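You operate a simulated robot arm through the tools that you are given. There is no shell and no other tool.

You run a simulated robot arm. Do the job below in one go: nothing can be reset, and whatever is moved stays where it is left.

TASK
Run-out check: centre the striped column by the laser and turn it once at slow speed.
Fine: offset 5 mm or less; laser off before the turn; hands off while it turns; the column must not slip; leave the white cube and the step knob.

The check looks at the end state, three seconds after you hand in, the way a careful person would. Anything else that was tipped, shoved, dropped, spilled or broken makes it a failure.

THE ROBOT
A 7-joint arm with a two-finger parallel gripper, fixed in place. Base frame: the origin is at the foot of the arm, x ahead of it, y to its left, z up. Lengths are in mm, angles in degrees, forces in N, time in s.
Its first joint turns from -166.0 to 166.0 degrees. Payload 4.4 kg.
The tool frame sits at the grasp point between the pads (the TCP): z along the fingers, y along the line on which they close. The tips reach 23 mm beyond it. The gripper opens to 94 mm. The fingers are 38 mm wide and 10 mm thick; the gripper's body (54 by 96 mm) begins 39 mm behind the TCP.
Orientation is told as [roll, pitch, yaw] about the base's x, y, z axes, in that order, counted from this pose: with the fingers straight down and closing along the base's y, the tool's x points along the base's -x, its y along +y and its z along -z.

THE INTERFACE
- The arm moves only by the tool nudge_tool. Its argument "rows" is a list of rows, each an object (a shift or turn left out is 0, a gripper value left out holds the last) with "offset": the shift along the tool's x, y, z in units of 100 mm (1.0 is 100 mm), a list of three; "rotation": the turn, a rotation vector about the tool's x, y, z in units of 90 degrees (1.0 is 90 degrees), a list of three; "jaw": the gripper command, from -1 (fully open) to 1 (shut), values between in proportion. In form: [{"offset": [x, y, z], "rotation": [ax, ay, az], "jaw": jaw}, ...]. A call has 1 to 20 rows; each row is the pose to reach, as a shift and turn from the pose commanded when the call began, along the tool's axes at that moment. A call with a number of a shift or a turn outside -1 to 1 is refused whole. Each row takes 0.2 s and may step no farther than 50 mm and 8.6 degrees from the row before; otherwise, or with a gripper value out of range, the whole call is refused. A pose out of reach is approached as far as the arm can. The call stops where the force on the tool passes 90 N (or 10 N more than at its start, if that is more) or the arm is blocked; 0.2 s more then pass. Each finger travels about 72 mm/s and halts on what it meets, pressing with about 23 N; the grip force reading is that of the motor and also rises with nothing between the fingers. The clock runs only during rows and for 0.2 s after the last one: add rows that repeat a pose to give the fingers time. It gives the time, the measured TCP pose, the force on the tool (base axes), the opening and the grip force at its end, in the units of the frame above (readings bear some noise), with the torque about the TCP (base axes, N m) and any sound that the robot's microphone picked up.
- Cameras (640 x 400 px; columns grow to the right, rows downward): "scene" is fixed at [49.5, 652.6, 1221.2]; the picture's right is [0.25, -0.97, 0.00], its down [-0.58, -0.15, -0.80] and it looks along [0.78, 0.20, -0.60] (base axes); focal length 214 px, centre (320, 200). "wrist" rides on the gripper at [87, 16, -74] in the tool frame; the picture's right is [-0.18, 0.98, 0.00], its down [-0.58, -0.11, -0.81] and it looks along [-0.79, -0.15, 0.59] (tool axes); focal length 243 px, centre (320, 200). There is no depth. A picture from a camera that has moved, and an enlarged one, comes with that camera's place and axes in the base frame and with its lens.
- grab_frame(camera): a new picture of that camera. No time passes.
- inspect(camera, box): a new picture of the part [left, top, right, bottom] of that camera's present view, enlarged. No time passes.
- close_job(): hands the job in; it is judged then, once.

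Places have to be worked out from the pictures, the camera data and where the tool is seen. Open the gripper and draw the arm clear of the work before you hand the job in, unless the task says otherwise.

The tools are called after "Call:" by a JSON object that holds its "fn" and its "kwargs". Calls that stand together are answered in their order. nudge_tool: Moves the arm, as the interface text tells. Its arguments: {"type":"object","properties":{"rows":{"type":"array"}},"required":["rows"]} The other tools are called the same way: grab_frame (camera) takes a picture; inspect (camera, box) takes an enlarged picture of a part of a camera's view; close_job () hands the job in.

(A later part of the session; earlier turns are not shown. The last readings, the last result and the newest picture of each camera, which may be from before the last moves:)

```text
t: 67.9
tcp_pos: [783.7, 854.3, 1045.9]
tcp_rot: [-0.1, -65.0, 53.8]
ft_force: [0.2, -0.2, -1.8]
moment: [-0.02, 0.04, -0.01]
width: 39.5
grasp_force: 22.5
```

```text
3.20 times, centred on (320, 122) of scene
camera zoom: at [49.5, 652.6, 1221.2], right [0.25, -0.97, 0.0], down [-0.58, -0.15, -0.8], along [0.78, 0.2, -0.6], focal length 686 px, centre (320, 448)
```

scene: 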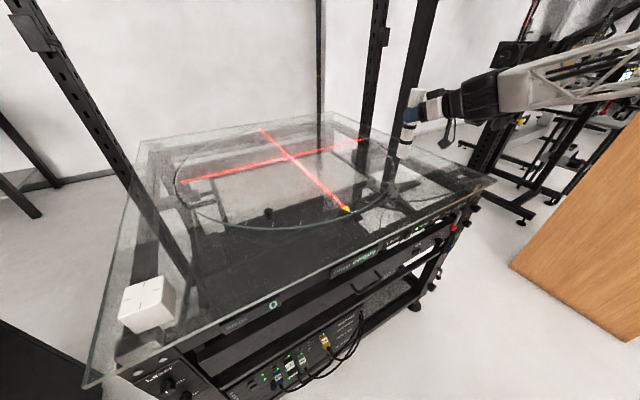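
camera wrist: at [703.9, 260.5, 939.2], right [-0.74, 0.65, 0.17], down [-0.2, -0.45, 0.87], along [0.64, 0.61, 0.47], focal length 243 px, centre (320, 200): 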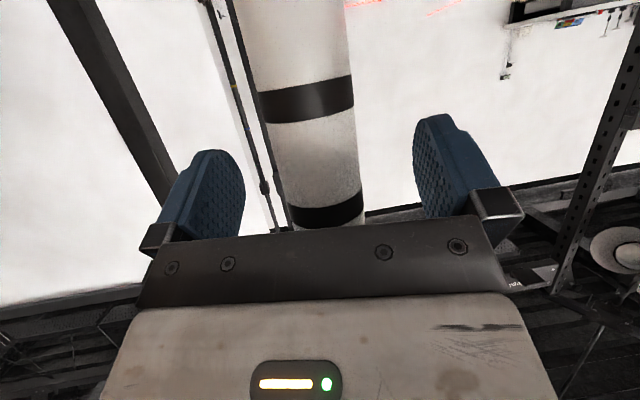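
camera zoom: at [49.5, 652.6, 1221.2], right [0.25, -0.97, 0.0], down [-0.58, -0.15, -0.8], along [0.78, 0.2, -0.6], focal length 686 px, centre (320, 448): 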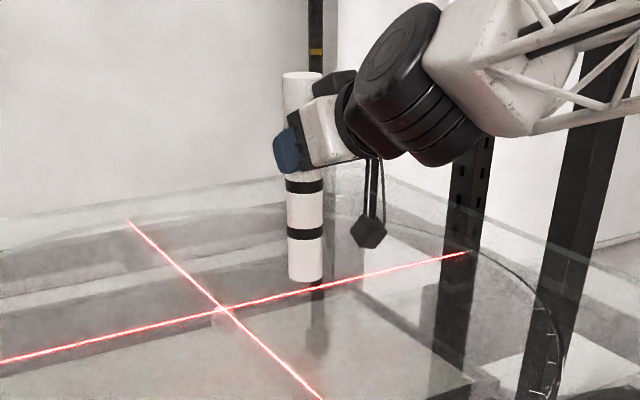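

The carried column projects exactly where I predict, so the model is good. I'll move the last 105 mm to above the crossing at about (795, 967).

Call:
{"fn": "nudge_tool", "kwargs": {"rows": [{"offset": [-0.123, 0.192, 0.264]}, {"offset": [-0.246, 0.383, 0.527]}, {"offset": [-0.369, 0.575, 0.791]}, {"offset": [-0.369, 0.575, 0.791]}]}}

Call:
{"fn": "inspect", "kwargs": {"camera": "scene", "box": [220, 60, 380, 185]}}

Call:
{"fn": "grab_frame", "kwargs": {"camera": "wrist"}}

```text
t: 68.9
tcp_pos: [788.2, 958.7, 1046.6]
tcp_rot: [0.1, -65.1, 53.7]
ft_force: [-0.6, -0.7, -1.9]
moment: [0.03, -0.02, 0.0]
width: 39.6
grasp_force: 23.2
```

```text
3.20 times, centred on (300, 122) of scene
camera zoom: at [49.5, 652.6, 1221.2], right [0.25, -0.97, 0.0], down [-0.58, -0.15, -0.8], along [0.78, 0.2, -0.6], focal length 686 px, centre (384, 448)
```

zoom: 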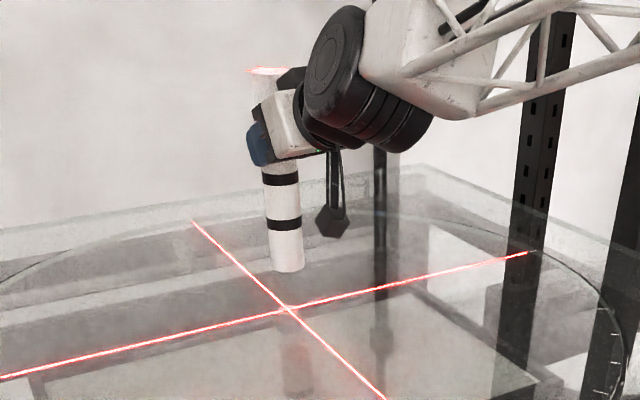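

```text
taken
camera wrist: at [714.4, 885.0, 999.4], right [-0.74, 0.65, 0.17], down [-0.2, -0.45, 0.87], along [0.64, 0.61, 0.47], focal length 243 px, centre (320, 200)
```

wrist: 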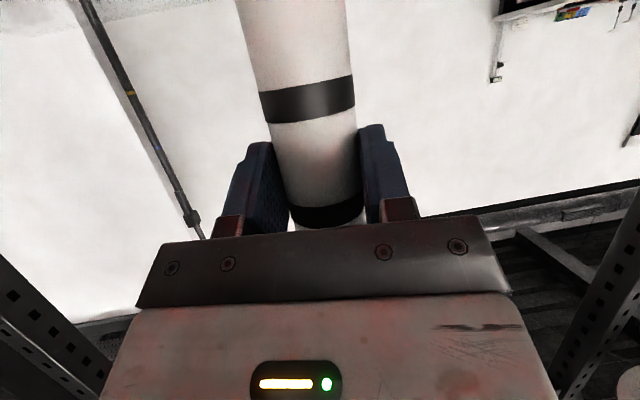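

The laser falls from above and strikes the column's top. I'll enlarge that and the base and reflection.

Call:
{"fn": "inspect", "kwargs": {"camera": "scene", "box": [265, 70, 315, 100]}}

Call:
{"fn": "inspect", "kwargs": {"camera": "scene", "box": [265, 120, 325, 180]}}

Call:
{"fn": "inspect", "kwargs": {"camera": "scene", "box": [320, 220, 420, 290]}}

```text
12.80 times, centred on (290, 85) of scene
camera zoom: at [49.5, 652.6, 1221.2], right [0.25, -0.97, 0.0], down [-0.58, -0.15, -0.8], along [0.78, 0.2, -0.6], focal length 2745 px, centre (704, 1672)
```

zoom: 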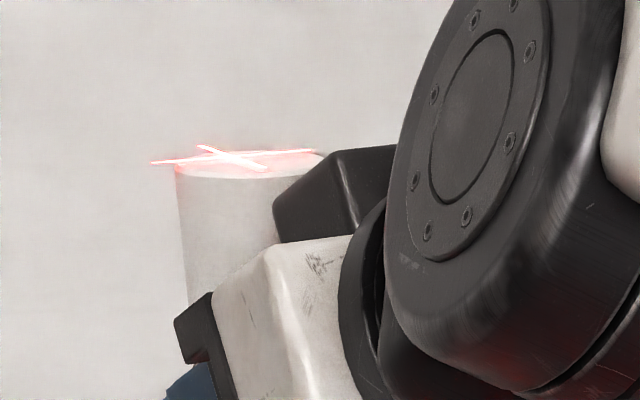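

```text
6.67 times, centred on (295, 150) of scene
camera zoom: at [49.5, 652.6, 1221.2], right [0.25, -0.97, 0.0], down [-0.58, -0.15, -0.8], along [0.78, 0.2, -0.6], focal length 1430 px, centre (487, 533)
```

zoom: 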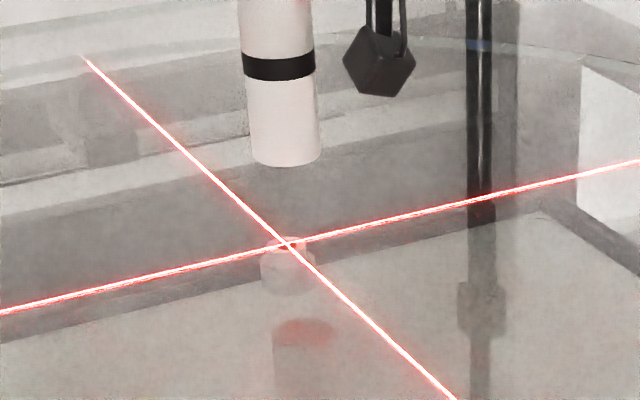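

```text
5.71 times, centred on (370, 255) of scene
camera zoom: at [49.5, 652.6, 1221.2], right [0.25, -0.97, 0.0], down [-0.58, -0.15, -0.8], along [0.78, 0.2, -0.6], focal length 1226 px, centre (34, -114)
```

zoom: 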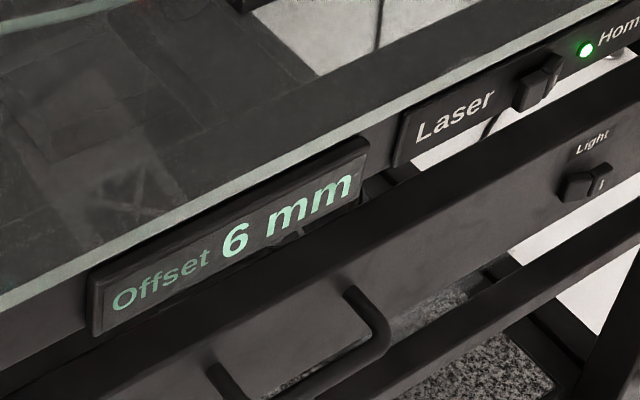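

The display already reads 6 mm while the column hovers, and the cross on the top lies a bit left of and beyond its centre. I'll move about (+3, +5) mm and read again.

Call:
{"fn": "nudge_tool", "kwargs": {"rows": [{"offset": [-0.0245, 0.0055, 0.0525]}, {"offset": [-0.0245, 0.0055, 0.0525]}, {"offset": [-0.0245, 0.0055, 0.0525]}]}}

Call:
{"fn": "inspect", "kwargs": {"camera": "scene", "box": [320, 220, 420, 290]}}

Call:
{"fn": "inspect", "kwargs": {"camera": "scene", "box": [265, 70, 315, 100]}}

```text
t: 69.7
tcp_pos: [792.1, 963.2, 1045.8]
tcp_rot: [0.0, -65.0, 53.7]
ft_force: [0.3, 0.1, -1.7]
moment: [0.02, 0.02, 0.0]
width: 39.3
grasp_force: 22.6
```

```text
5.71 times, centred on (370, 255) of scene
camera zoom: at [49.5, 652.6, 1221.2], right [0.25, -0.97, 0.0], down [-0.58, -0.15, -0.8], along [0.78, 0.2, -0.6], focal length 1226 px, centre (34, -114)
```

zoom: 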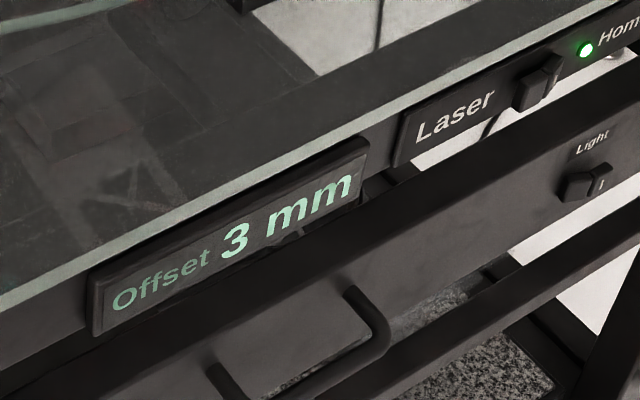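

```text
12.80 times, centred on (290, 85) of scene
camera zoom: at [49.5, 652.6, 1221.2], right [0.25, -0.97, 0.0], down [-0.58, -0.15, -0.8], along [0.78, 0.2, -0.6], focal length 2745 px, centre (704, 1672)
```

zoom: 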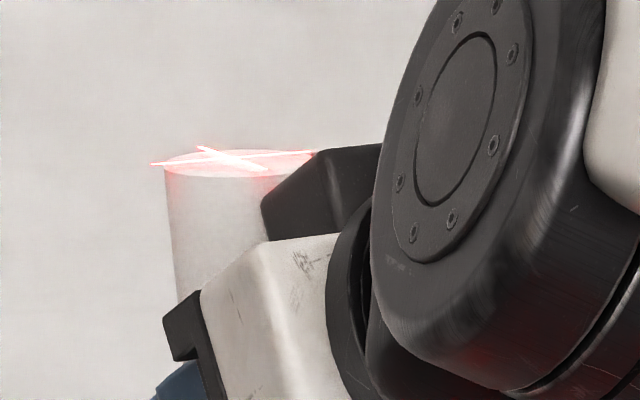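

Down to 3 mm; the remaining error seems to lie in the depth direction. I'll try +2.5 mm in x.

Call:
{"fn": "nudge_tool", "kwargs": {"rows": [{"offset": [-0.006, -0.02, 0.0136]}, {"offset": [-0.006, -0.02, 0.0136]}, {"offset": [-0.006, -0.02, 0.0136]}]}}

Call:
{"fn": "inspect", "kwargs": {"camera": "scene", "box": [320, 220, 420, 290]}}

```text
t: 70.5
tcp_pos: [794.9, 963.2, 1046.3]
tcp_rot: [-0.1, -65.0, 53.6]
ft_force: [-0.2, 0.7, -2.4]
moment: [-0.01, 0.01, -0.01]
width: 39.5
grasp_force: 22.7
```

```text
5.71 times, centred on (370, 255) of scene
camera zoom: at [49.5, 652.6, 1221.2], right [0.25, -0.97, 0.0], down [-0.58, -0.15, -0.8], along [0.78, 0.2, -0.6], focal length 1226 px, centre (34, -114)
```

zoom: 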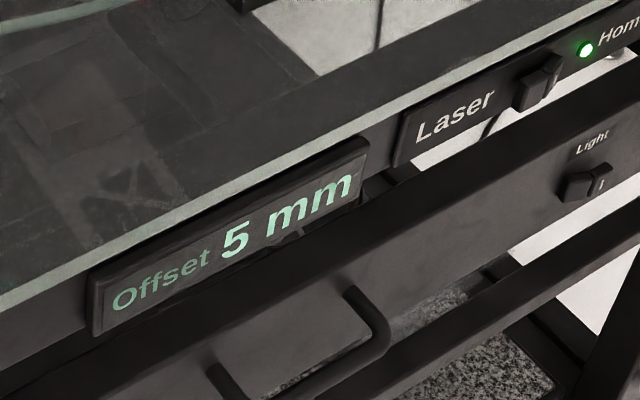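

That made it 5 mm, so the correction is the other way. I'll move -5 mm in x.

Call:
{"fn": "nudge_tool", "kwargs": {"rows": [{"offset": [0.013, 0.042, -0.028]}, {"offset": [0.013, 0.042, -0.028]}, {"offset": [0.013, 0.042, -0.028]}]}}

Call:
{"fn": "inspect", "kwargs": {"camera": "scene", "box": [320, 220, 420, 290]}}

```text
t: 71.3
tcp_pos: [789.7, 963.6, 1046.8]
tcp_rot: [-0.1, -65.1, 53.7]
ft_force: [0.7, 0.0, -2.4]
moment: [-0.04, 0.01, 0.0]
width: 39.4
grasp_force: 23.2
```

```text
5.71 times, centred on (370, 255) of scene
camera zoom: at [49.5, 652.6, 1221.2], right [0.25, -0.97, 0.0], down [-0.58, -0.15, -0.8], along [0.78, 0.2, -0.6], focal length 1226 px, centre (34, -114)
```

zoom: 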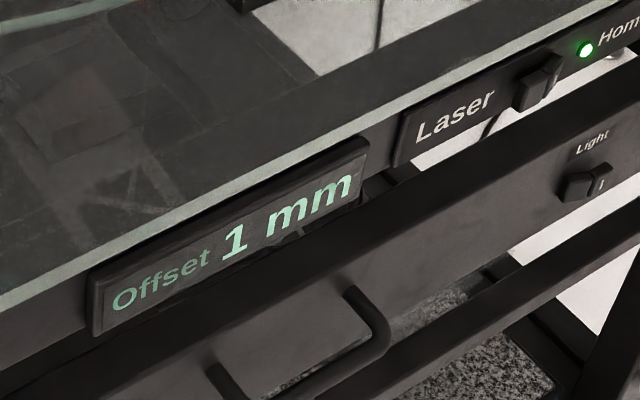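

Offset is 1 mm. Now I'll lower straight down 38 mm and check the gap to the disc.

Call:
{"fn": "nudge_tool", "kwargs": {"rows": [{"offset": [0.09, 0, 0.042]}, {"offset": [0.18, 0, 0.084]}, {"offset": [0.27, 0, 0.126]}, {"offset": [0.344, 0, 0.161]}, {"offset": [0.344, 0, 0.161]}]}}

Call:
{"fn": "inspect", "kwargs": {"camera": "scene", "box": [265, 120, 325, 180]}}

Call:
{"fn": "inspect", "kwargs": {"camera": "scene", "box": [320, 220, 420, 290]}}

```text
t: 72.5
tcp_pos: [788.5, 963.1, 1008.8]
tcp_rot: [-0.1, -65.1, 53.6]
ft_force: [-0.4, -0.7, -2.2]
moment: [-0.03, 0.03, -0.01]
width: 39.5
grasp_force: 22.9
```

```text
6.67 times, centred on (295, 150) of scene
camera zoom: at [49.5, 652.6, 1221.2], right [0.25, -0.97, 0.0], down [-0.58, -0.15, -0.8], along [0.78, 0.2, -0.6], focal length 1430 px, centre (487, 533)
```

zoom: 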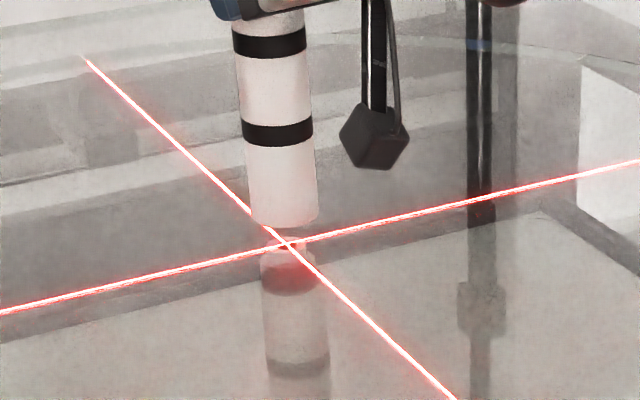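

```text
5.71 times, centred on (370, 255) of scene
camera zoom: at [49.5, 652.6, 1221.2], right [0.25, -0.97, 0.0], down [-0.58, -0.15, -0.8], along [0.78, 0.2, -0.6], focal length 1226 px, centre (34, -114)
```

zoom: 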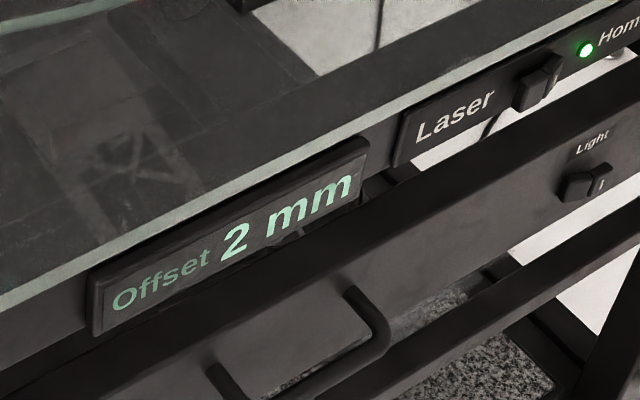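

About 20 mm of gap remains, judging by the reflection. I'll lower 15 mm, then creep.

Call:
{"fn": "nudge_tool", "kwargs": {"rows": [{"offset": [0.07, 0, 0.032]}, {"offset": [0.136, 0, 0.063]}, {"offset": [0.136, 0, 0.063]}]}}

Call:
{"fn": "inspect", "kwargs": {"camera": "scene", "box": [275, 140, 315, 170]}}

Call:
{"fn": "inspect", "kwargs": {"camera": "scene", "box": [320, 220, 420, 290]}}

```text
t: 73.3
tcp_pos: [787.9, 963.5, 993.3]
tcp_rot: [-0.1, -65.1, 53.6]
ft_force: [-0.9, -1.0, -1.0]
moment: [-0.01, 0.02, -0.04]
width: 39.3
grasp_force: 22.5
```

```text
13.33 times, centred on (295, 155) of scene
camera zoom: at [49.5, 652.6, 1221.2], right [0.25, -0.97, 0.0], down [-0.58, -0.15, -0.8], along [0.78, 0.2, -0.6], focal length 2860 px, centre (653, 800)
```

zoom: 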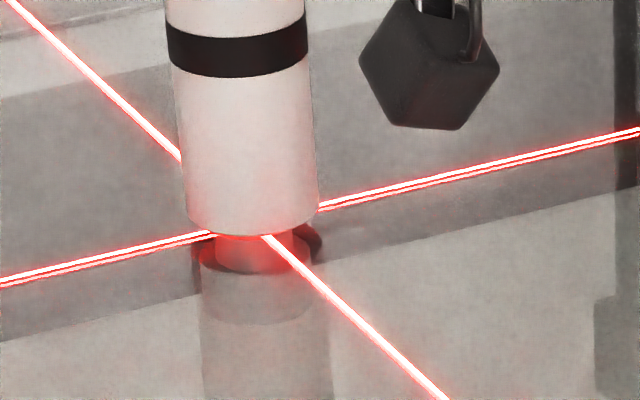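

```text
5.71 times, centred on (370, 255) of scene
camera zoom: at [49.5, 652.6, 1221.2], right [0.25, -0.97, 0.0], down [-0.58, -0.15, -0.8], along [0.78, 0.2, -0.6], focal length 1226 px, centre (34, -114)
```

zoom: 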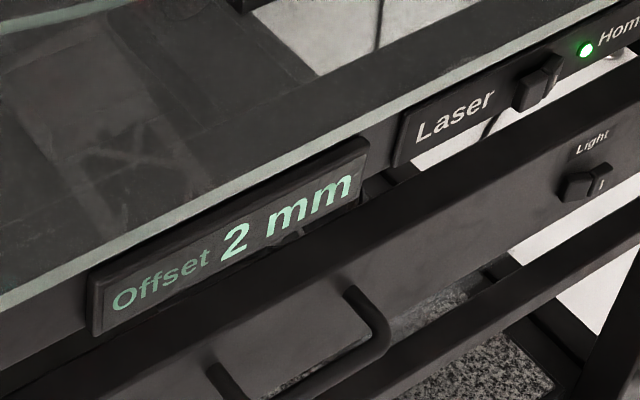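

About 5 mm remains. I'll creep down 3 mm with a +1 mm x trim, then in 1 mm steps watching the force.

Call:
{"fn": "nudge_tool", "kwargs": {"rows": [{"offset": [0.012, -0.008, 0.012]}, {"offset": [0.025, -0.008, 0.018]}, {"offset": [0.025, -0.008, 0.018]}]}}

Call:
{"fn": "nudge_tool", "kwargs": {"rows": [{"offset": [0.009, 0, 0.004]}, {"offset": [0.009, 0, 0.004]}]}}

Call:
{"fn": "inspect", "kwargs": {"camera": "scene", "box": [275, 140, 315, 170]}}

Call:
{"fn": "inspect", "kwargs": {"camera": "scene", "box": [320, 220, 420, 290]}}

```text
t: 74.1
tcp_pos: [789.9, 964.5, 990.6]
tcp_rot: [0.0, -65.0, 53.6]
ft_force: [-0.2, -0.5, -2.1]
moment: [-0.04, -0.03, 0.02]
width: 39.3
grasp_force: 23.1
```

```text
t: 74.7
tcp_pos: [790.0, 963.5, 989.9]
tcp_rot: [-0.1, -65.0, 53.6]
ft_force: [-1.4, 1.0, -2.6]
moment: [0.0, -0.01, -0.01]
width: 39.7
grasp_force: 22.4
```

```text
13.33 times, centred on (295, 155) of scene
camera zoom: at [49.5, 652.6, 1221.2], right [0.25, -0.97, 0.0], down [-0.58, -0.15, -0.8], along [0.78, 0.2, -0.6], focal length 2860 px, centre (653, 800)
```

zoom: 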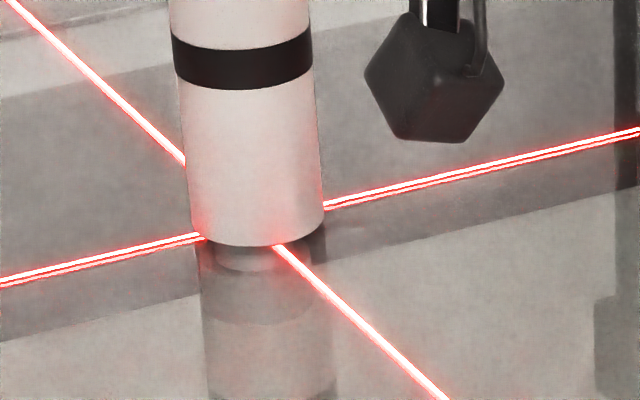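

```text
5.71 times, centred on (370, 255) of scene
camera zoom: at [49.5, 652.6, 1221.2], right [0.25, -0.97, 0.0], down [-0.58, -0.15, -0.8], along [0.78, 0.2, -0.6], focal length 1226 px, centre (34, -114)
```

zoom: 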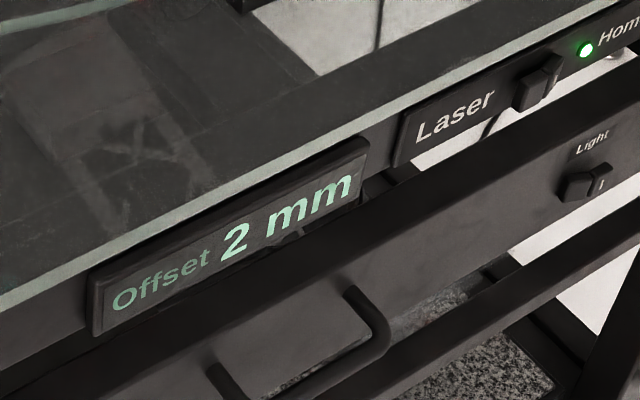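

Almost touching. I'll trim (-1, +1) mm and creep another millimetre down.

Call:
{"fn": "nudge_tool", "kwargs": {"rows": [{"offset": [0, 0.014, 0]}, {"offset": [0.009, 0.014, 0.004]}, {"offset": [0.009, 0.014, 0.004]}]}}

Call:
{"fn": "inspect", "kwargs": {"camera": "scene", "box": [275, 140, 315, 170]}}

Call:
{"fn": "inspect", "kwargs": {"camera": "scene", "box": [320, 220, 420, 290]}}

```text
t: 75.5
tcp_pos: [787.0, 965.0, 988.5]
tcp_rot: [0.0, -65.0, 53.7]
ft_force: [0.8, -0.4, 1.6]
moment: [-0.03, -0.01, -0.01]
width: 39.3
grasp_force: 23.0
```

```text
13.33 times, centred on (295, 155) of scene
camera zoom: at [49.5, 652.6, 1221.2], right [0.25, -0.97, 0.0], down [-0.58, -0.15, -0.8], along [0.78, 0.2, -0.6], focal length 2860 px, centre (653, 800)
```

zoom: 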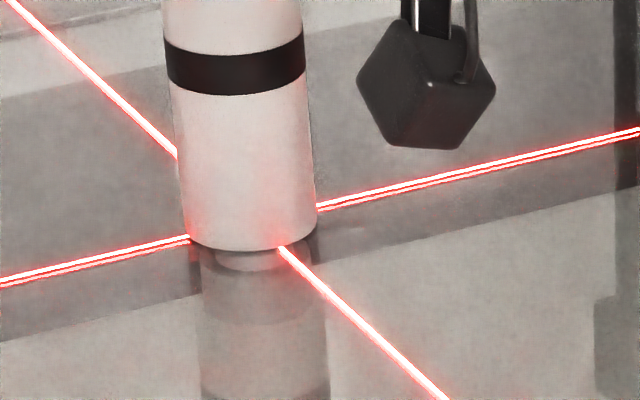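

```text
5.71 times, centred on (370, 255) of scene
camera zoom: at [49.5, 652.6, 1221.2], right [0.25, -0.97, 0.0], down [-0.58, -0.15, -0.8], along [0.78, 0.2, -0.6], focal length 1226 px, centre (34, -114)
```

zoom: 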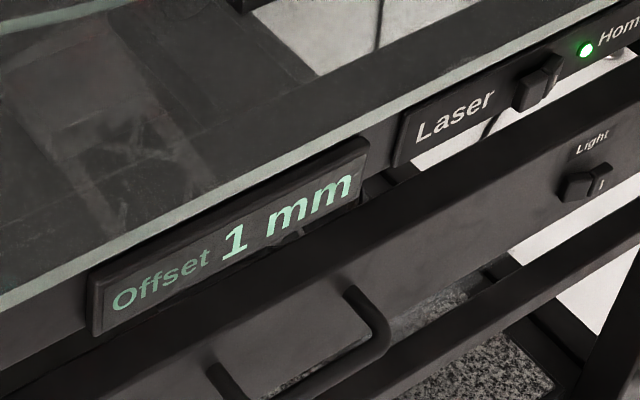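

The vertical force has swung from -2 to +1.6 N, so the base has met the disc; offset is 1 mm. I'll press a further half millimetre to confirm seating.

Call:
{"fn": "nudge_tool", "kwargs": {"rows": [{"offset": [0.005, 0, 0.002]}, {"offset": [0.005, 0, 0.002]}]}}

```text
t: 76.1
tcp_pos: [787.0, 964.6, 986.7]
tcp_rot: [0.0, -65.1, 53.6]
ft_force: [3.4, -0.6, 8.3]
moment: [0.03, -0.34, -0.03]
width: 39.6
grasp_force: 23.1
```

Seated with about 8 N. I'll ease the load a touch and open the fingers gradually.

Call:
{"fn": "nudge_tool", "kwargs": {"rows": [{"offset": [-0.004, 0, -0.002], "jaw": 1}, {"offset": [-0.004, 0, -0.002], "jaw": 0.16}, {"offset": [-0.004, 0, -0.002], "jaw": 0.14}, {"offset": [-0.004, 0, -0.002], "jaw": 0.11}, {"offset": [-0.004, 0, -0.002], "jaw": 0.07}, {"offset": [-0.004, 0, -0.002], "jaw": 0.0}, {"offset": [-0.004, 0, -0.002], "jaw": -0.1}, {"offset": [-0.004, 0, -0.002], "jaw": -0.3}]}}

Call:
{"fn": "inspect", "kwargs": {"camera": "scene", "box": [320, 220, 420, 290]}}

Call:
{"fn": "grab_frame", "kwargs": {"camera": "wrist"}}

Call:
{"fn": "inspect", "kwargs": {"camera": "scene", "box": [255, 80, 345, 170]}}

```text
t: 77.9
tcp_pos: [787.0, 963.9, 986.4]
tcp_rot: [0.0, -64.9, 53.6]
ft_force: [0.0, 0.8, -0.2]
moment: [0.01, -0.03, -0.03]
width: 61.2
grasp_force: 0.0
```

```text
5.71 times, centred on (370, 255) of scene
camera zoom: at [49.5, 652.6, 1221.2], right [0.25, -0.97, 0.0], down [-0.58, -0.15, -0.8], along [0.78, 0.2, -0.6], focal length 1226 px, centre (34, -114)
```

zoom: 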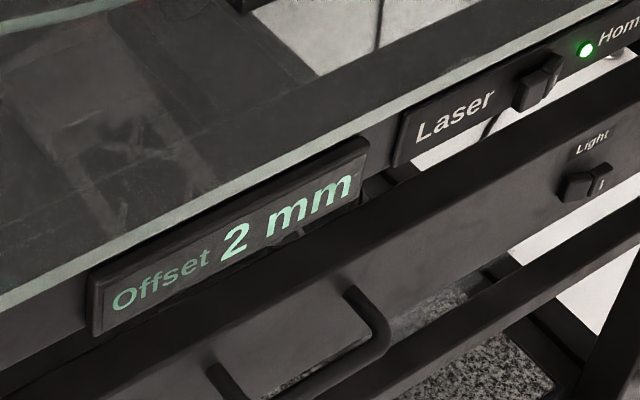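

```text
taken
camera wrist: at [713.5, 890.8, 940.5], right [-0.74, 0.65, 0.17], down [-0.2, -0.45, 0.87], along [0.64, 0.61, 0.47], focal length 243 px, centre (320, 200)
```

wrist: 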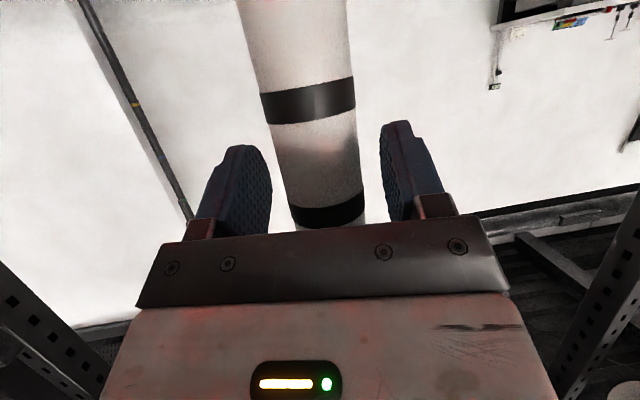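

```text
4.44 times, centred on (300, 125) of scene
camera zoom: at [49.5, 652.6, 1221.2], right [0.25, -0.97, 0.0], down [-0.58, -0.15, -0.8], along [0.78, 0.2, -0.6], focal length 953 px, centre (409, 533)
```

zoom: 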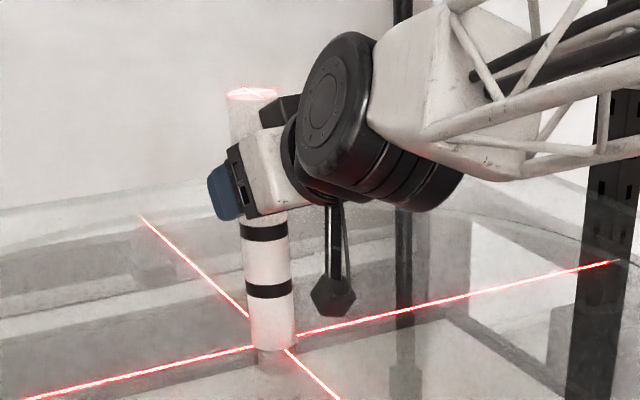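

The column stands upright with a 2 mm offset. I'll open fully and withdraw straight back.

Call:
{"fn": "nudge_tool", "kwargs": {"rows": [{"jaw": -1}, {"jaw": -1}, {"offset": [0.085, 0, -0.18]}, {"offset": [0.21, 0, -0.45]}, {"offset": [0.33, 0, -0.7]}, {"offset": [0.444, 0, -0.951]}]}}

Call:
{"fn": "inspect", "kwargs": {"camera": "scene", "box": [220, 80, 420, 290]}}

```text
t: 79.3
tcp_pos: [723.2, 881.0, 987.4]
tcp_rot: [-0.1, -65.1, 53.6]
ft_force: [-0.2, -0.5, -0.2]
moment: [-0.02, -0.01, 0.02]
width: 94.0
grasp_force: 0.0
```

```text
1.90 times, centred on (320, 185) of scene
camera zoom: at [49.5, 652.6, 1221.2], right [0.25, -0.97, 0.0], down [-0.58, -0.15, -0.8], along [0.78, 0.2, -0.6], focal length 408 px, centre (320, 229)
```

zoom: 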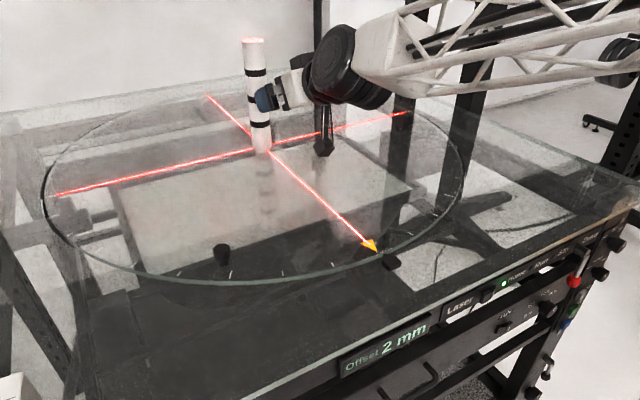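

Still 2 mm. I'll retreat clear of the disc back toward the front panel to switch the laser off.

Call:
{"fn": "nudge_tool", "kwargs": {"rows": [{"offset": [0.12, -0.06, -0.34]}, {"offset": [0.27, -0.12, -0.65]}, {"offset": [0.42, -0.18, -0.97]}]}}

Call:
{"fn": "nudge_tool", "kwargs": {"rows": [{"offset": [0.12, -0.06, -0.34], "jaw": 1}, {"offset": [0.27, -0.12, -0.65]}, {"offset": [0.42, -0.18, -0.97]}]}}

Call:
{"fn": "nudge_tool", "kwargs": {"rows": [{"offset": [0.12, -0.06, -0.34], "rotation": [0, 0.07, 0]}, {"offset": [0.27, -0.12, -0.65], "rotation": [0, 0.13, 0]}, {"offset": [0.42, -0.18, -0.97], "rotation": [0, 0.2, 0]}]}}

Call:
{"fn": "grab_frame", "kwargs": {"camera": "scene"}}

```text
t: 80.1
tcp_pos: [676.0, 785.1, 990.4]
tcp_rot: [-0.1, -65.1, 53.6]
ft_force: [1.0, -0.1, -1.0]
moment: [0.03, 0.01, 0.03]
width: 93.8
grasp_force: 0.1
```

```text
t: 80.9
tcp_pos: [626.6, 689.9, 992.9]
tcp_rot: [-0.1, -65.1, 53.6]
ft_force: [0.1, 0.7, -0.8]
moment: [-0.03, -0.02, 0.0]
width: 0.0
grasp_force: 21.4
```

```text
t: 81.7
tcp_pos: [577.4, 590.5, 998.5]
tcp_rot: [-0.1, -46.9, 53.6]
ft_force: [-0.3, -0.8, -0.2]
moment: [0.04, 0.01, 0.0]
width: 0.1
grasp_force: 23.2
```

```text
taken
```

scene: 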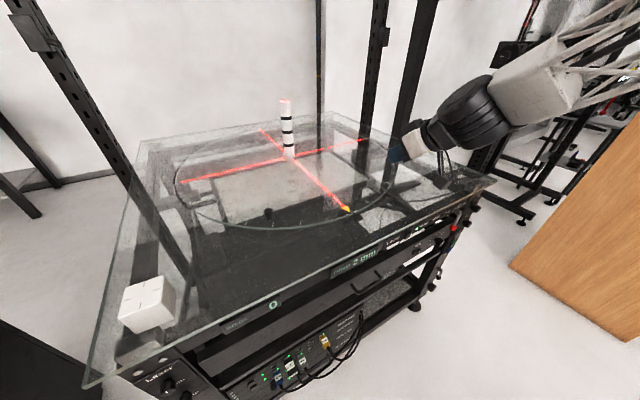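

Clear of the disc. I'll square the heading, pull back in front of the panel and descend to rocker height.

Call:
{"fn": "nudge_tool", "kwargs": {"rows": [{"offset": [0.2, 0.03, -0.21], "rotation": [0.023, 0, 0.0215]}, {"offset": [0.4, 0.06, -0.43], "rotation": [0.046, 0, 0.043]}, {"offset": [0.6, 0.088, -0.643], "rotation": [0.0698, 0, 0.0651]}]}}

Call:
{"fn": "nudge_tool", "kwargs": {"rows": [{"offset": [0.2, 0.0, -0.21]}, {"offset": [0.4, 0.0, -0.43]}, {"offset": [0.6, 0.0, -0.643]}]}}

```text
t: 82.5
tcp_pos: [519.3, 525.0, 995.9]
tcp_rot: [-0.2, -47.0, 45.0]
ft_force: [-0.8, 0.5, -0.1]
moment: [-0.01, -0.03, 0.0]
width: 0.3
grasp_force: 23.0
```

```text
t: 83.3
tcp_pos: [458.1, 463.5, 995.8]
tcp_rot: [0.0, -46.9, 45.0]
ft_force: [0.1, -1.1, 0.3]
moment: [-0.02, -0.03, 0.01]
width: 0.0
grasp_force: 23.1
```

Heading is exactly 45°, at l≈+4 and h≈652. Descending to rocker height.

Call:
{"fn": "nudge_tool", "kwargs": {"rows": [{"offset": [0.26, 0, 0.245]}, {"offset": [0.524, 0, 0.489]}, {"offset": [0.78, 0, 0.73]}]}}

Call:
{"fn": "nudge_tool", "kwargs": {"rows": [{"offset": [0.26, 0, 0.245]}, {"offset": [0.524, 0, 0.489]}, {"offset": [0.78, 0, 0.73]}]}}

Call:
{"fn": "grab_frame", "kwargs": {"camera": "wrist"}}

Call:
{"fn": "inspect", "kwargs": {"camera": "scene", "box": [320, 200, 460, 300]}}

```text
t: 84.1
tcp_pos: [458.5, 462.9, 887.8]
tcp_rot: [-0.1, -46.9, 45.1]
ft_force: [0.0, 0.7, -0.2]
moment: [0.01, 0.01, -0.02]
width: 0.0
grasp_force: 22.9
```

```text
t: 84.9
tcp_pos: [459.1, 466.3, 783.2]
tcp_rot: [0.1, -47.0, 45.0]
ft_force: [-0.1, 0.4, -0.4]
moment: [0.0, -0.05, -0.02]
width: 0.2
grasp_force: 23.2
```

```text
taken
camera wrist: at [369.1, 396.9, 770.9], right [-0.61, 0.78, 0.13], down [-0.06, -0.21, 0.98], along [0.79, 0.58, 0.18], focal length 243 px, centre (320, 200)
```

wrist: 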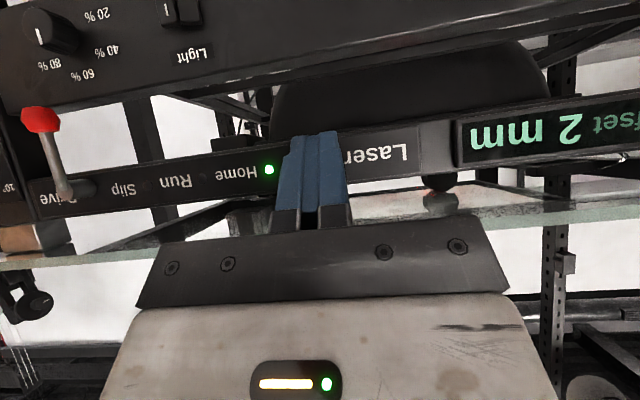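

```text
4.00 times, centred on (390, 250) of scene
camera zoom: at [49.5, 652.6, 1221.2], right [0.25, -0.97, 0.0], down [-0.58, -0.15, -0.8], along [0.78, 0.2, -0.6], focal length 858 px, centre (40, 0)
```

zoom: 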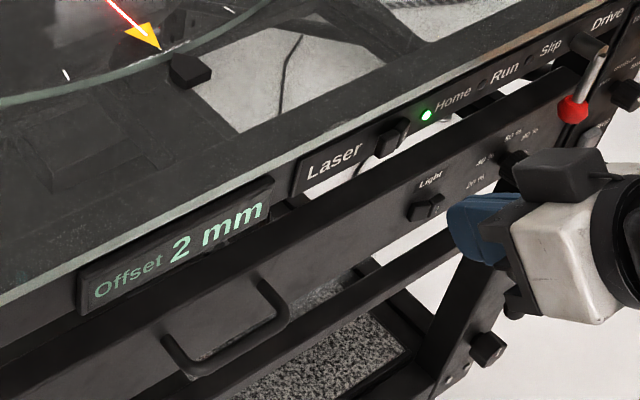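

Lined up on the rocker's left half (l≈+5), which now stands proud. I'll push in until the laser switches off.

Call:
{"fn": "nudge_tool", "kwargs": {"rows": [{"offset": [-0.17, -0.01, 0.183]}, {"offset": [-0.307, -0.01, 0.329]}, {"offset": [-0.334, -0.01, 0.358]}, {"offset": [-0.361, -0.01, 0.387]}, {"offset": [-0.389, -0.01, 0.417]}]}}

Call:
{"fn": "inspect", "kwargs": {"camera": "scene", "box": [320, 200, 460, 300]}}

```text
t: 86.1
tcp_pos: [500.2, 506.2, 782.3]
tcp_rot: [0.1, -47.0, 45.0]
ft_force: [-11.5, 2.4, 2.1]
moment: [0.05, -0.02, 0.2]
width: 0.0
grasp_force: 22.9
```

```text
4.00 times, centred on (390, 250) of scene
camera zoom: at [49.5, 652.6, 1221.2], right [0.25, -0.97, 0.0], down [-0.58, -0.15, -0.8], along [0.78, 0.2, -0.6], focal length 858 px, centre (40, 0)
```

zoom: 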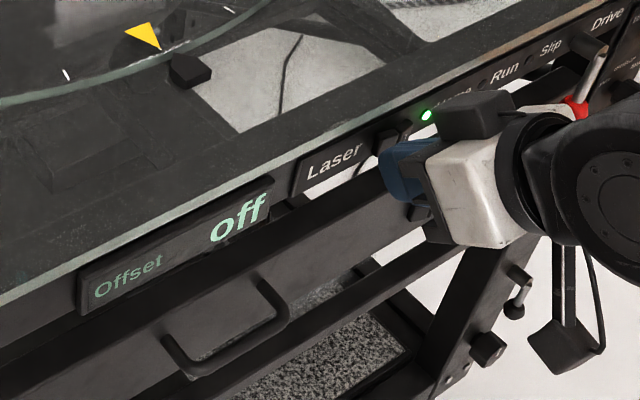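

The laser is off. I'll back away and take a closer look at the Drive lever before touching it.

Call:
{"fn": "nudge_tool", "kwargs": {"rows": [{"offset": [0.2, 0, -0.22]}, {"offset": [0.4, 0, -0.43]}, {"offset": [0.4, -0.3, -0.43]}, {"offset": [0.4, -0.7, -0.43]}, {"offset": [0.4, -1.0, -0.43]}]}}

Call:
{"fn": "grab_frame", "kwargs": {"camera": "wrist"}}

Call:
{"fn": "inspect", "kwargs": {"camera": "wrist", "box": [60, 70, 280, 230]}}

Call:
{"fn": "inspect", "kwargs": {"camera": "scene", "box": [320, 200, 460, 300]}}

```text
t: 87.3
tcp_pos: [528.6, 391.7, 780.6]
tcp_rot: [0.0, -47.1, 45.0]
ft_force: [0.2, -0.3, -0.2]
moment: [0.03, -0.01, -0.01]
width: 0.0
grasp_force: 23.4
```

```text
taken
camera wrist: at [438.2, 325.5, 768.2], right [-0.61, 0.78, 0.13], down [-0.06, -0.21, 0.98], along [0.79, 0.58, 0.18], focal length 243 px, centre (320, 200)
```

wrist: 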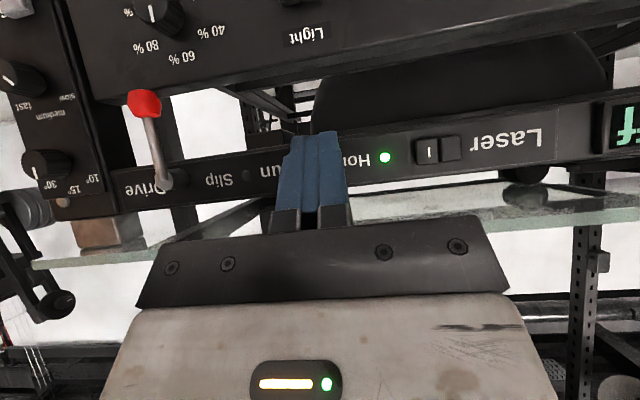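

```text
2.50 times, centred on (170, 150) of wrist
camera zoom: at [438.2, 325.5, 768.2], right [-0.61, 0.78, 0.13], down [-0.06, -0.21, 0.98], along [0.79, 0.58, 0.18], focal length 606 px, centre (695, 325)
```

zoom: 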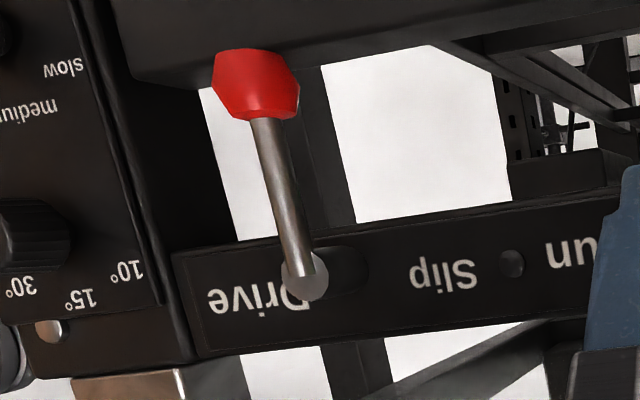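

```text
4.00 times, centred on (390, 250) of scene
camera zoom: at [49.5, 652.6, 1221.2], right [0.25, -0.97, 0.0], down [-0.58, -0.15, -0.8], along [0.78, 0.2, -0.6], focal length 858 px, centre (40, 0)
```

zoom: 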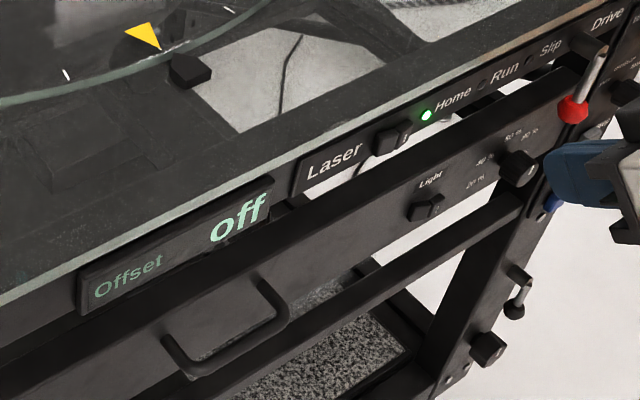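

There are no markings on the lever. I'll go to the green Turn button first (about l=-347, z=558) and see whether the Run lamp responds, since the lever may already be engaged.

Call:
{"fn": "nudge_tool", "kwargs": {"rows": [{"offset": [0.1, -0.3, 0.09]}, {"offset": [0.3, -0.55, 0.28]}, {"offset": [0.536, -0.83, 0.5]}]}}

Call:
{"fn": "nudge_tool", "kwargs": {"rows": [{"offset": [0.18, -0.28, 0.17]}, {"offset": [0.36, -0.55, 0.33]}, {"offset": [0.536, -0.83, 0.5]}]}}

Call:
{"fn": "nudge_tool", "kwargs": {"rows": [{"offset": [0.18, -0.28, 0.17]}, {"offset": [0.36, -0.55, 0.33]}, {"offset": [0.536, -0.83, 0.5]}]}}

Call:
{"fn": "grab_frame", "kwargs": {"camera": "wrist"}}

Call:
{"fn": "inspect", "kwargs": {"camera": "scene", "box": [380, 190, 500, 290]}}

```text
t: 88.1
tcp_pos: [586.4, 332.1, 707.6]
tcp_rot: [-0.1, -47.2, 44.9]
ft_force: [-0.2, -1.0, 0.1]
moment: [-0.03, -0.02, 0.03]
width: 0.2
grasp_force: 23.1
```

```text
t: 88.9
tcp_pos: [640.9, 277.6, 637.9]
tcp_rot: [0.0, -47.0, 45.0]
ft_force: [0.7, -0.9, 0.1]
moment: [-0.02, 0.02, 0.04]
width: 0.0
grasp_force: 23.0
```

```text
t: 89.7
tcp_pos: [705.2, 217.3, 563.3]
tcp_rot: [-0.2, -46.9, 45.1]
ft_force: [0.0, 0.0, 0.2]
moment: [0.01, 0.04, 0.02]
width: 0.0
grasp_force: 23.2
```

```text
taken
camera wrist: at [615.3, 149.8, 551.2], right [-0.61, 0.78, 0.13], down [-0.06, -0.21, 0.98], along [0.79, 0.58, 0.18], focal length 243 px, centre (320, 200)
```

wrist: 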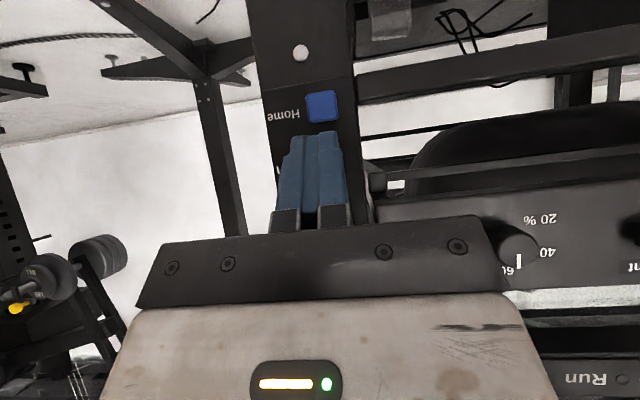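

```text
4.00 times, centred on (440, 240) of scene
camera zoom: at [49.5, 652.6, 1221.2], right [0.25, -0.97, 0.0], down [-0.58, -0.15, -0.8], along [0.78, 0.2, -0.6], focal length 858 px, centre (-160, 40)
```

zoom: 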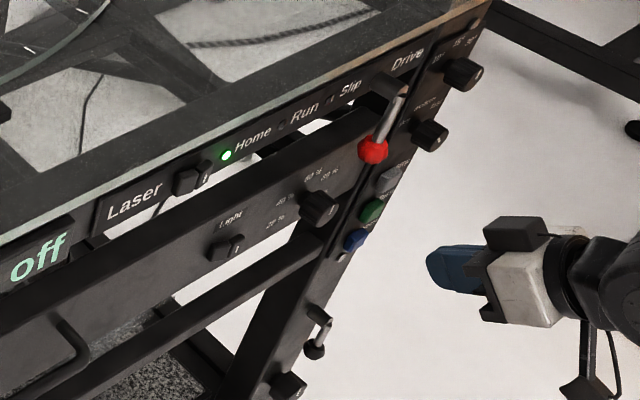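

The Home button projects where I expect, so Turn is near l=-348, z≈556. I'll trim and approach to just short of contact.

Call:
{"fn": "nudge_tool", "kwargs": {"rows": [{"offset": [0.03, -0.03, 0.027]}, {"offset": [-0.1, -0.03, 0.17]}, {"offset": [-0.277, -0.03, 0.356]}, {"offset": [-0.277, -0.03, 0.356]}]}}

Call:
{"fn": "inspect", "kwargs": {"camera": "scene", "box": [440, 200, 500, 260]}}

Call:
{"fn": "grab_frame", "kwargs": {"camera": "wrist"}}

```text
t: 90.7
tcp_pos: [741.0, 247.5, 557.4]
tcp_rot: [0.0, -47.1, 45.1]
ft_force: [0.3, -0.3, -0.2]
moment: [0.02, -0.03, -0.03]
width: 0.0
grasp_force: 22.6
```

```text
6.67 times, centred on (470, 230) of scene
camera zoom: at [49.5, 652.6, 1221.2], right [0.25, -0.97, 0.0], down [-0.58, -0.15, -0.8], along [0.78, 0.2, -0.6], focal length 1430 px, centre (-680, 0)
```

zoom: 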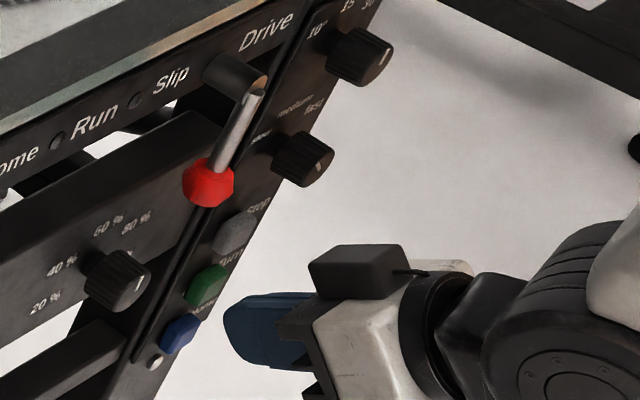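

```text
taken
camera wrist: at [650.0, 179.1, 546.1], right [-0.61, 0.78, 0.13], down [-0.06, -0.21, 0.98], along [0.79, 0.58, 0.18], focal length 243 px, centre (320, 200)
```

wrist: 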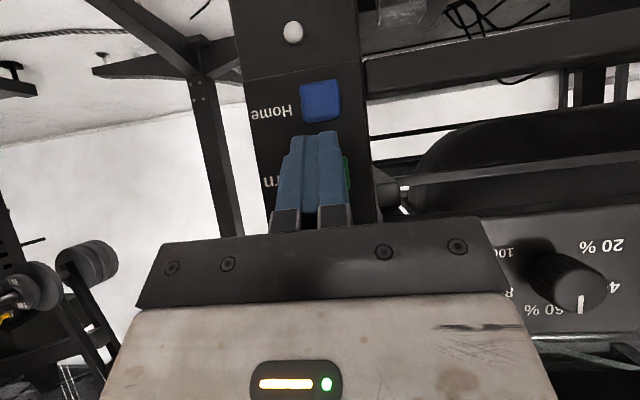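

The green button's centre computes to l≈-348, z≈557, matching the fingertip corner. I'll creep forward in small steps, watching for contact.

Call:
{"fn": "nudge_tool", "kwargs": {"rows": [{"offset": [-0.034, 0, 0.037]}, {"offset": [-0.061, 0, 0.066]}, {"offset": [-0.061, 0, 0.066]}]}}

Call:
{"fn": "inspect", "kwargs": {"camera": "scene", "box": [440, 200, 500, 260]}}

```text
t: 91.5
tcp_pos: [747.0, 253.6, 558.2]
tcp_rot: [0.0, -47.0, 45.1]
ft_force: [-0.7, -0.7, 0.0]
moment: [-0.02, 0.0, -0.01]
width: 0.3
grasp_force: 23.0
```

```text
6.67 times, centred on (470, 230) of scene
camera zoom: at [49.5, 652.6, 1221.2], right [0.25, -0.97, 0.0], down [-0.58, -0.15, -0.8], along [0.78, 0.2, -0.6], focal length 1430 px, centre (-680, 0)
```

zoom: 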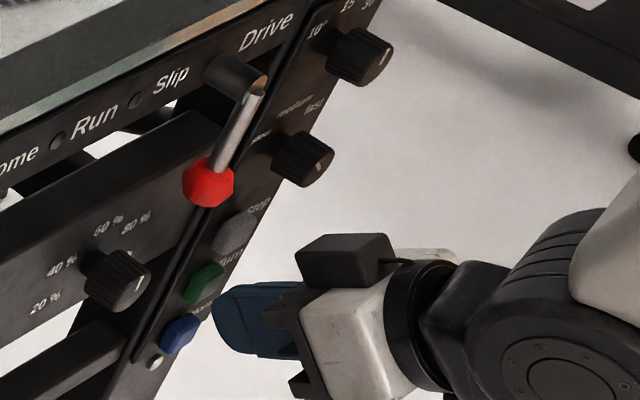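

The tip is close to the button, though a little low relative to Home. I'll raise 5 mm and continue forward gently.

Call:
{"fn": "nudge_tool", "kwargs": {"rows": [{"offset": [-0.037, 0, -0.034]}, {"offset": [-0.057, 0, -0.012]}, {"offset": [-0.064, 0, -0.005]}]}}

Call:
{"fn": "inspect", "kwargs": {"camera": "scene", "box": [440, 200, 500, 260]}}

```text
t: 92.3
tcp_pos: [748.1, 253.9, 564.8]
tcp_rot: [0.0, -46.9, 45.0]
ft_force: [-1.3, -1.6, 1.1]
moment: [0.01, -0.05, -0.02]
width: 0.2
grasp_force: 23.2
heard: click
```

```text
6.67 times, centred on (470, 230) of scene
camera zoom: at [49.5, 652.6, 1221.2], right [0.25, -0.97, 0.0], down [-0.58, -0.15, -0.8], along [0.78, 0.2, -0.6], focal length 1430 px, centre (-680, 0)
```

zoom: 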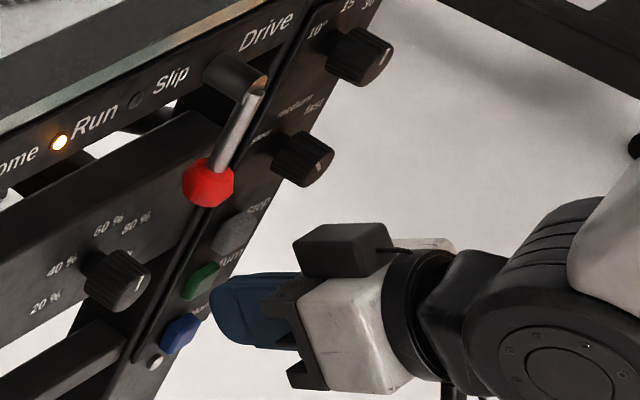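

A click, and the Run lamp is lit, so the drive was already engaged and the turn has begun. I'll back off now and watch.

Call:
{"fn": "nudge_tool", "kwargs": {"rows": [{"offset": [0.1, 0, -0.107]}, {"offset": [0.3, 0, -0.32]}, {"offset": [0.55, 0, -0.585]}]}}

Call:
{"fn": "grab_frame", "kwargs": {"camera": "scene"}}

Call:
{"fn": "inspect", "kwargs": {"camera": "scene", "box": [160, 80, 420, 260]}}

Call:
{"fn": "inspect", "kwargs": {"camera": "scene", "box": [320, 200, 480, 300]}}

```text
t: 93.1
tcp_pos: [694.9, 200.6, 565.0]
tcp_rot: [-0.1, -47.0, 45.0]
ft_force: [-0.4, -0.1, 0.1]
moment: [0.02, 0.04, 0.0]
width: 0.0
grasp_force: 23.1
```

```text
taken
```

scene: 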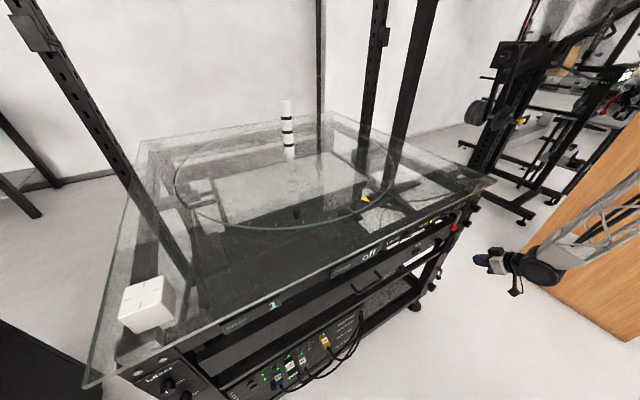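

```text
2.22 times, centred on (290, 170) of scene
camera zoom: at [49.5, 652.6, 1221.2], right [0.25, -0.97, 0.0], down [-0.58, -0.15, -0.8], along [0.78, 0.2, -0.6], focal length 477 px, centre (387, 267)
```

zoom: 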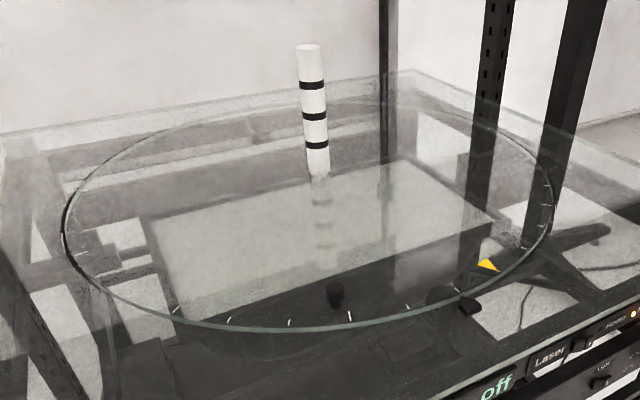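

```text
4.00 times, centred on (400, 250) of scene
camera zoom: at [49.5, 652.6, 1221.2], right [0.25, -0.97, 0.0], down [-0.58, -0.15, -0.8], along [0.78, 0.2, -0.6], focal length 858 px, centre (0, 0)
```

zoom: 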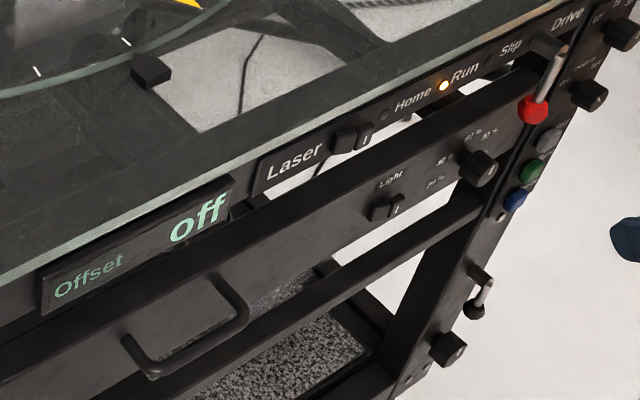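

The disc is turning slowly (about 15° in the first second), the column is upright and the Slip lamp is dark. I'll hold still and let it run.

Call:
{"fn": "nudge_tool", "kwargs": {"rows": [{}, {}, {}, {}, {}, {}, {}, {}, {}, {}, {}, {}, {}, {}, {}, {}, {}, {}, {}, {}]}}

Call:
{"fn": "grab_frame", "kwargs": {"camera": "scene"}}

Call:
{"fn": "nudge_tool", "kwargs": {"rows": [{}, {}, {}, {}, {}, {}, {}, {}, {}, {}, {}, {}, {}, {}, {}, {}, {}, {}, {}, {}]}}

Call:
{"fn": "grab_frame", "kwargs": {"camera": "scene"}}

```text
t: 97.3
tcp_pos: [695.5, 199.8, 565.2]
tcp_rot: [0.0, -47.0, 45.1]
ft_force: [0.3, 0.2, -0.9]
moment: [0.0, 0.01, 0.01]
width: 0.0
grasp_force: 22.6
```

```text
taken
```

scene: 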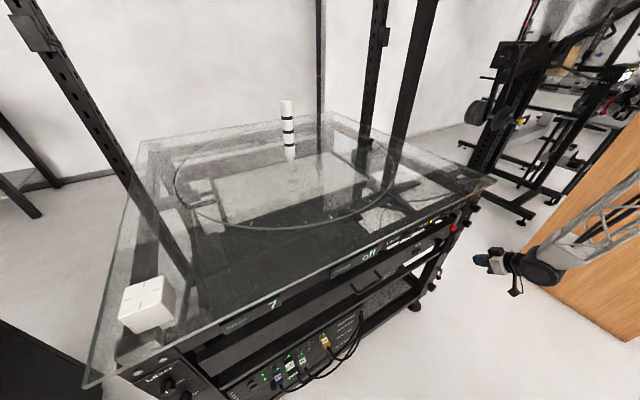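

```text
t: 101.5
tcp_pos: [695.5, 200.8, 564.5]
tcp_rot: [0.0, -47.0, 45.0]
ft_force: [0.3, -0.2, 0.0]
moment: [-0.02, 0.02, -0.02]
width: 0.0
grasp_force: 22.9
```

```text
taken
```

scene: 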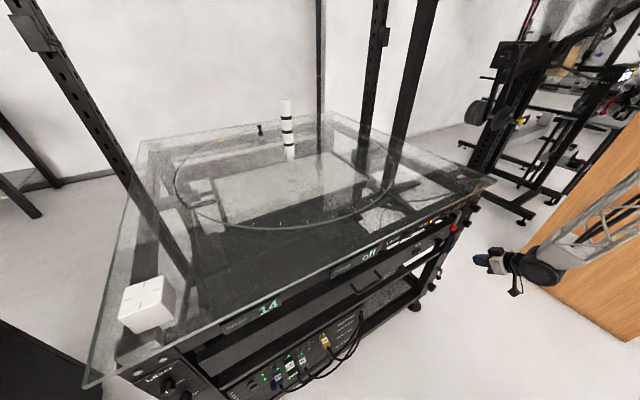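

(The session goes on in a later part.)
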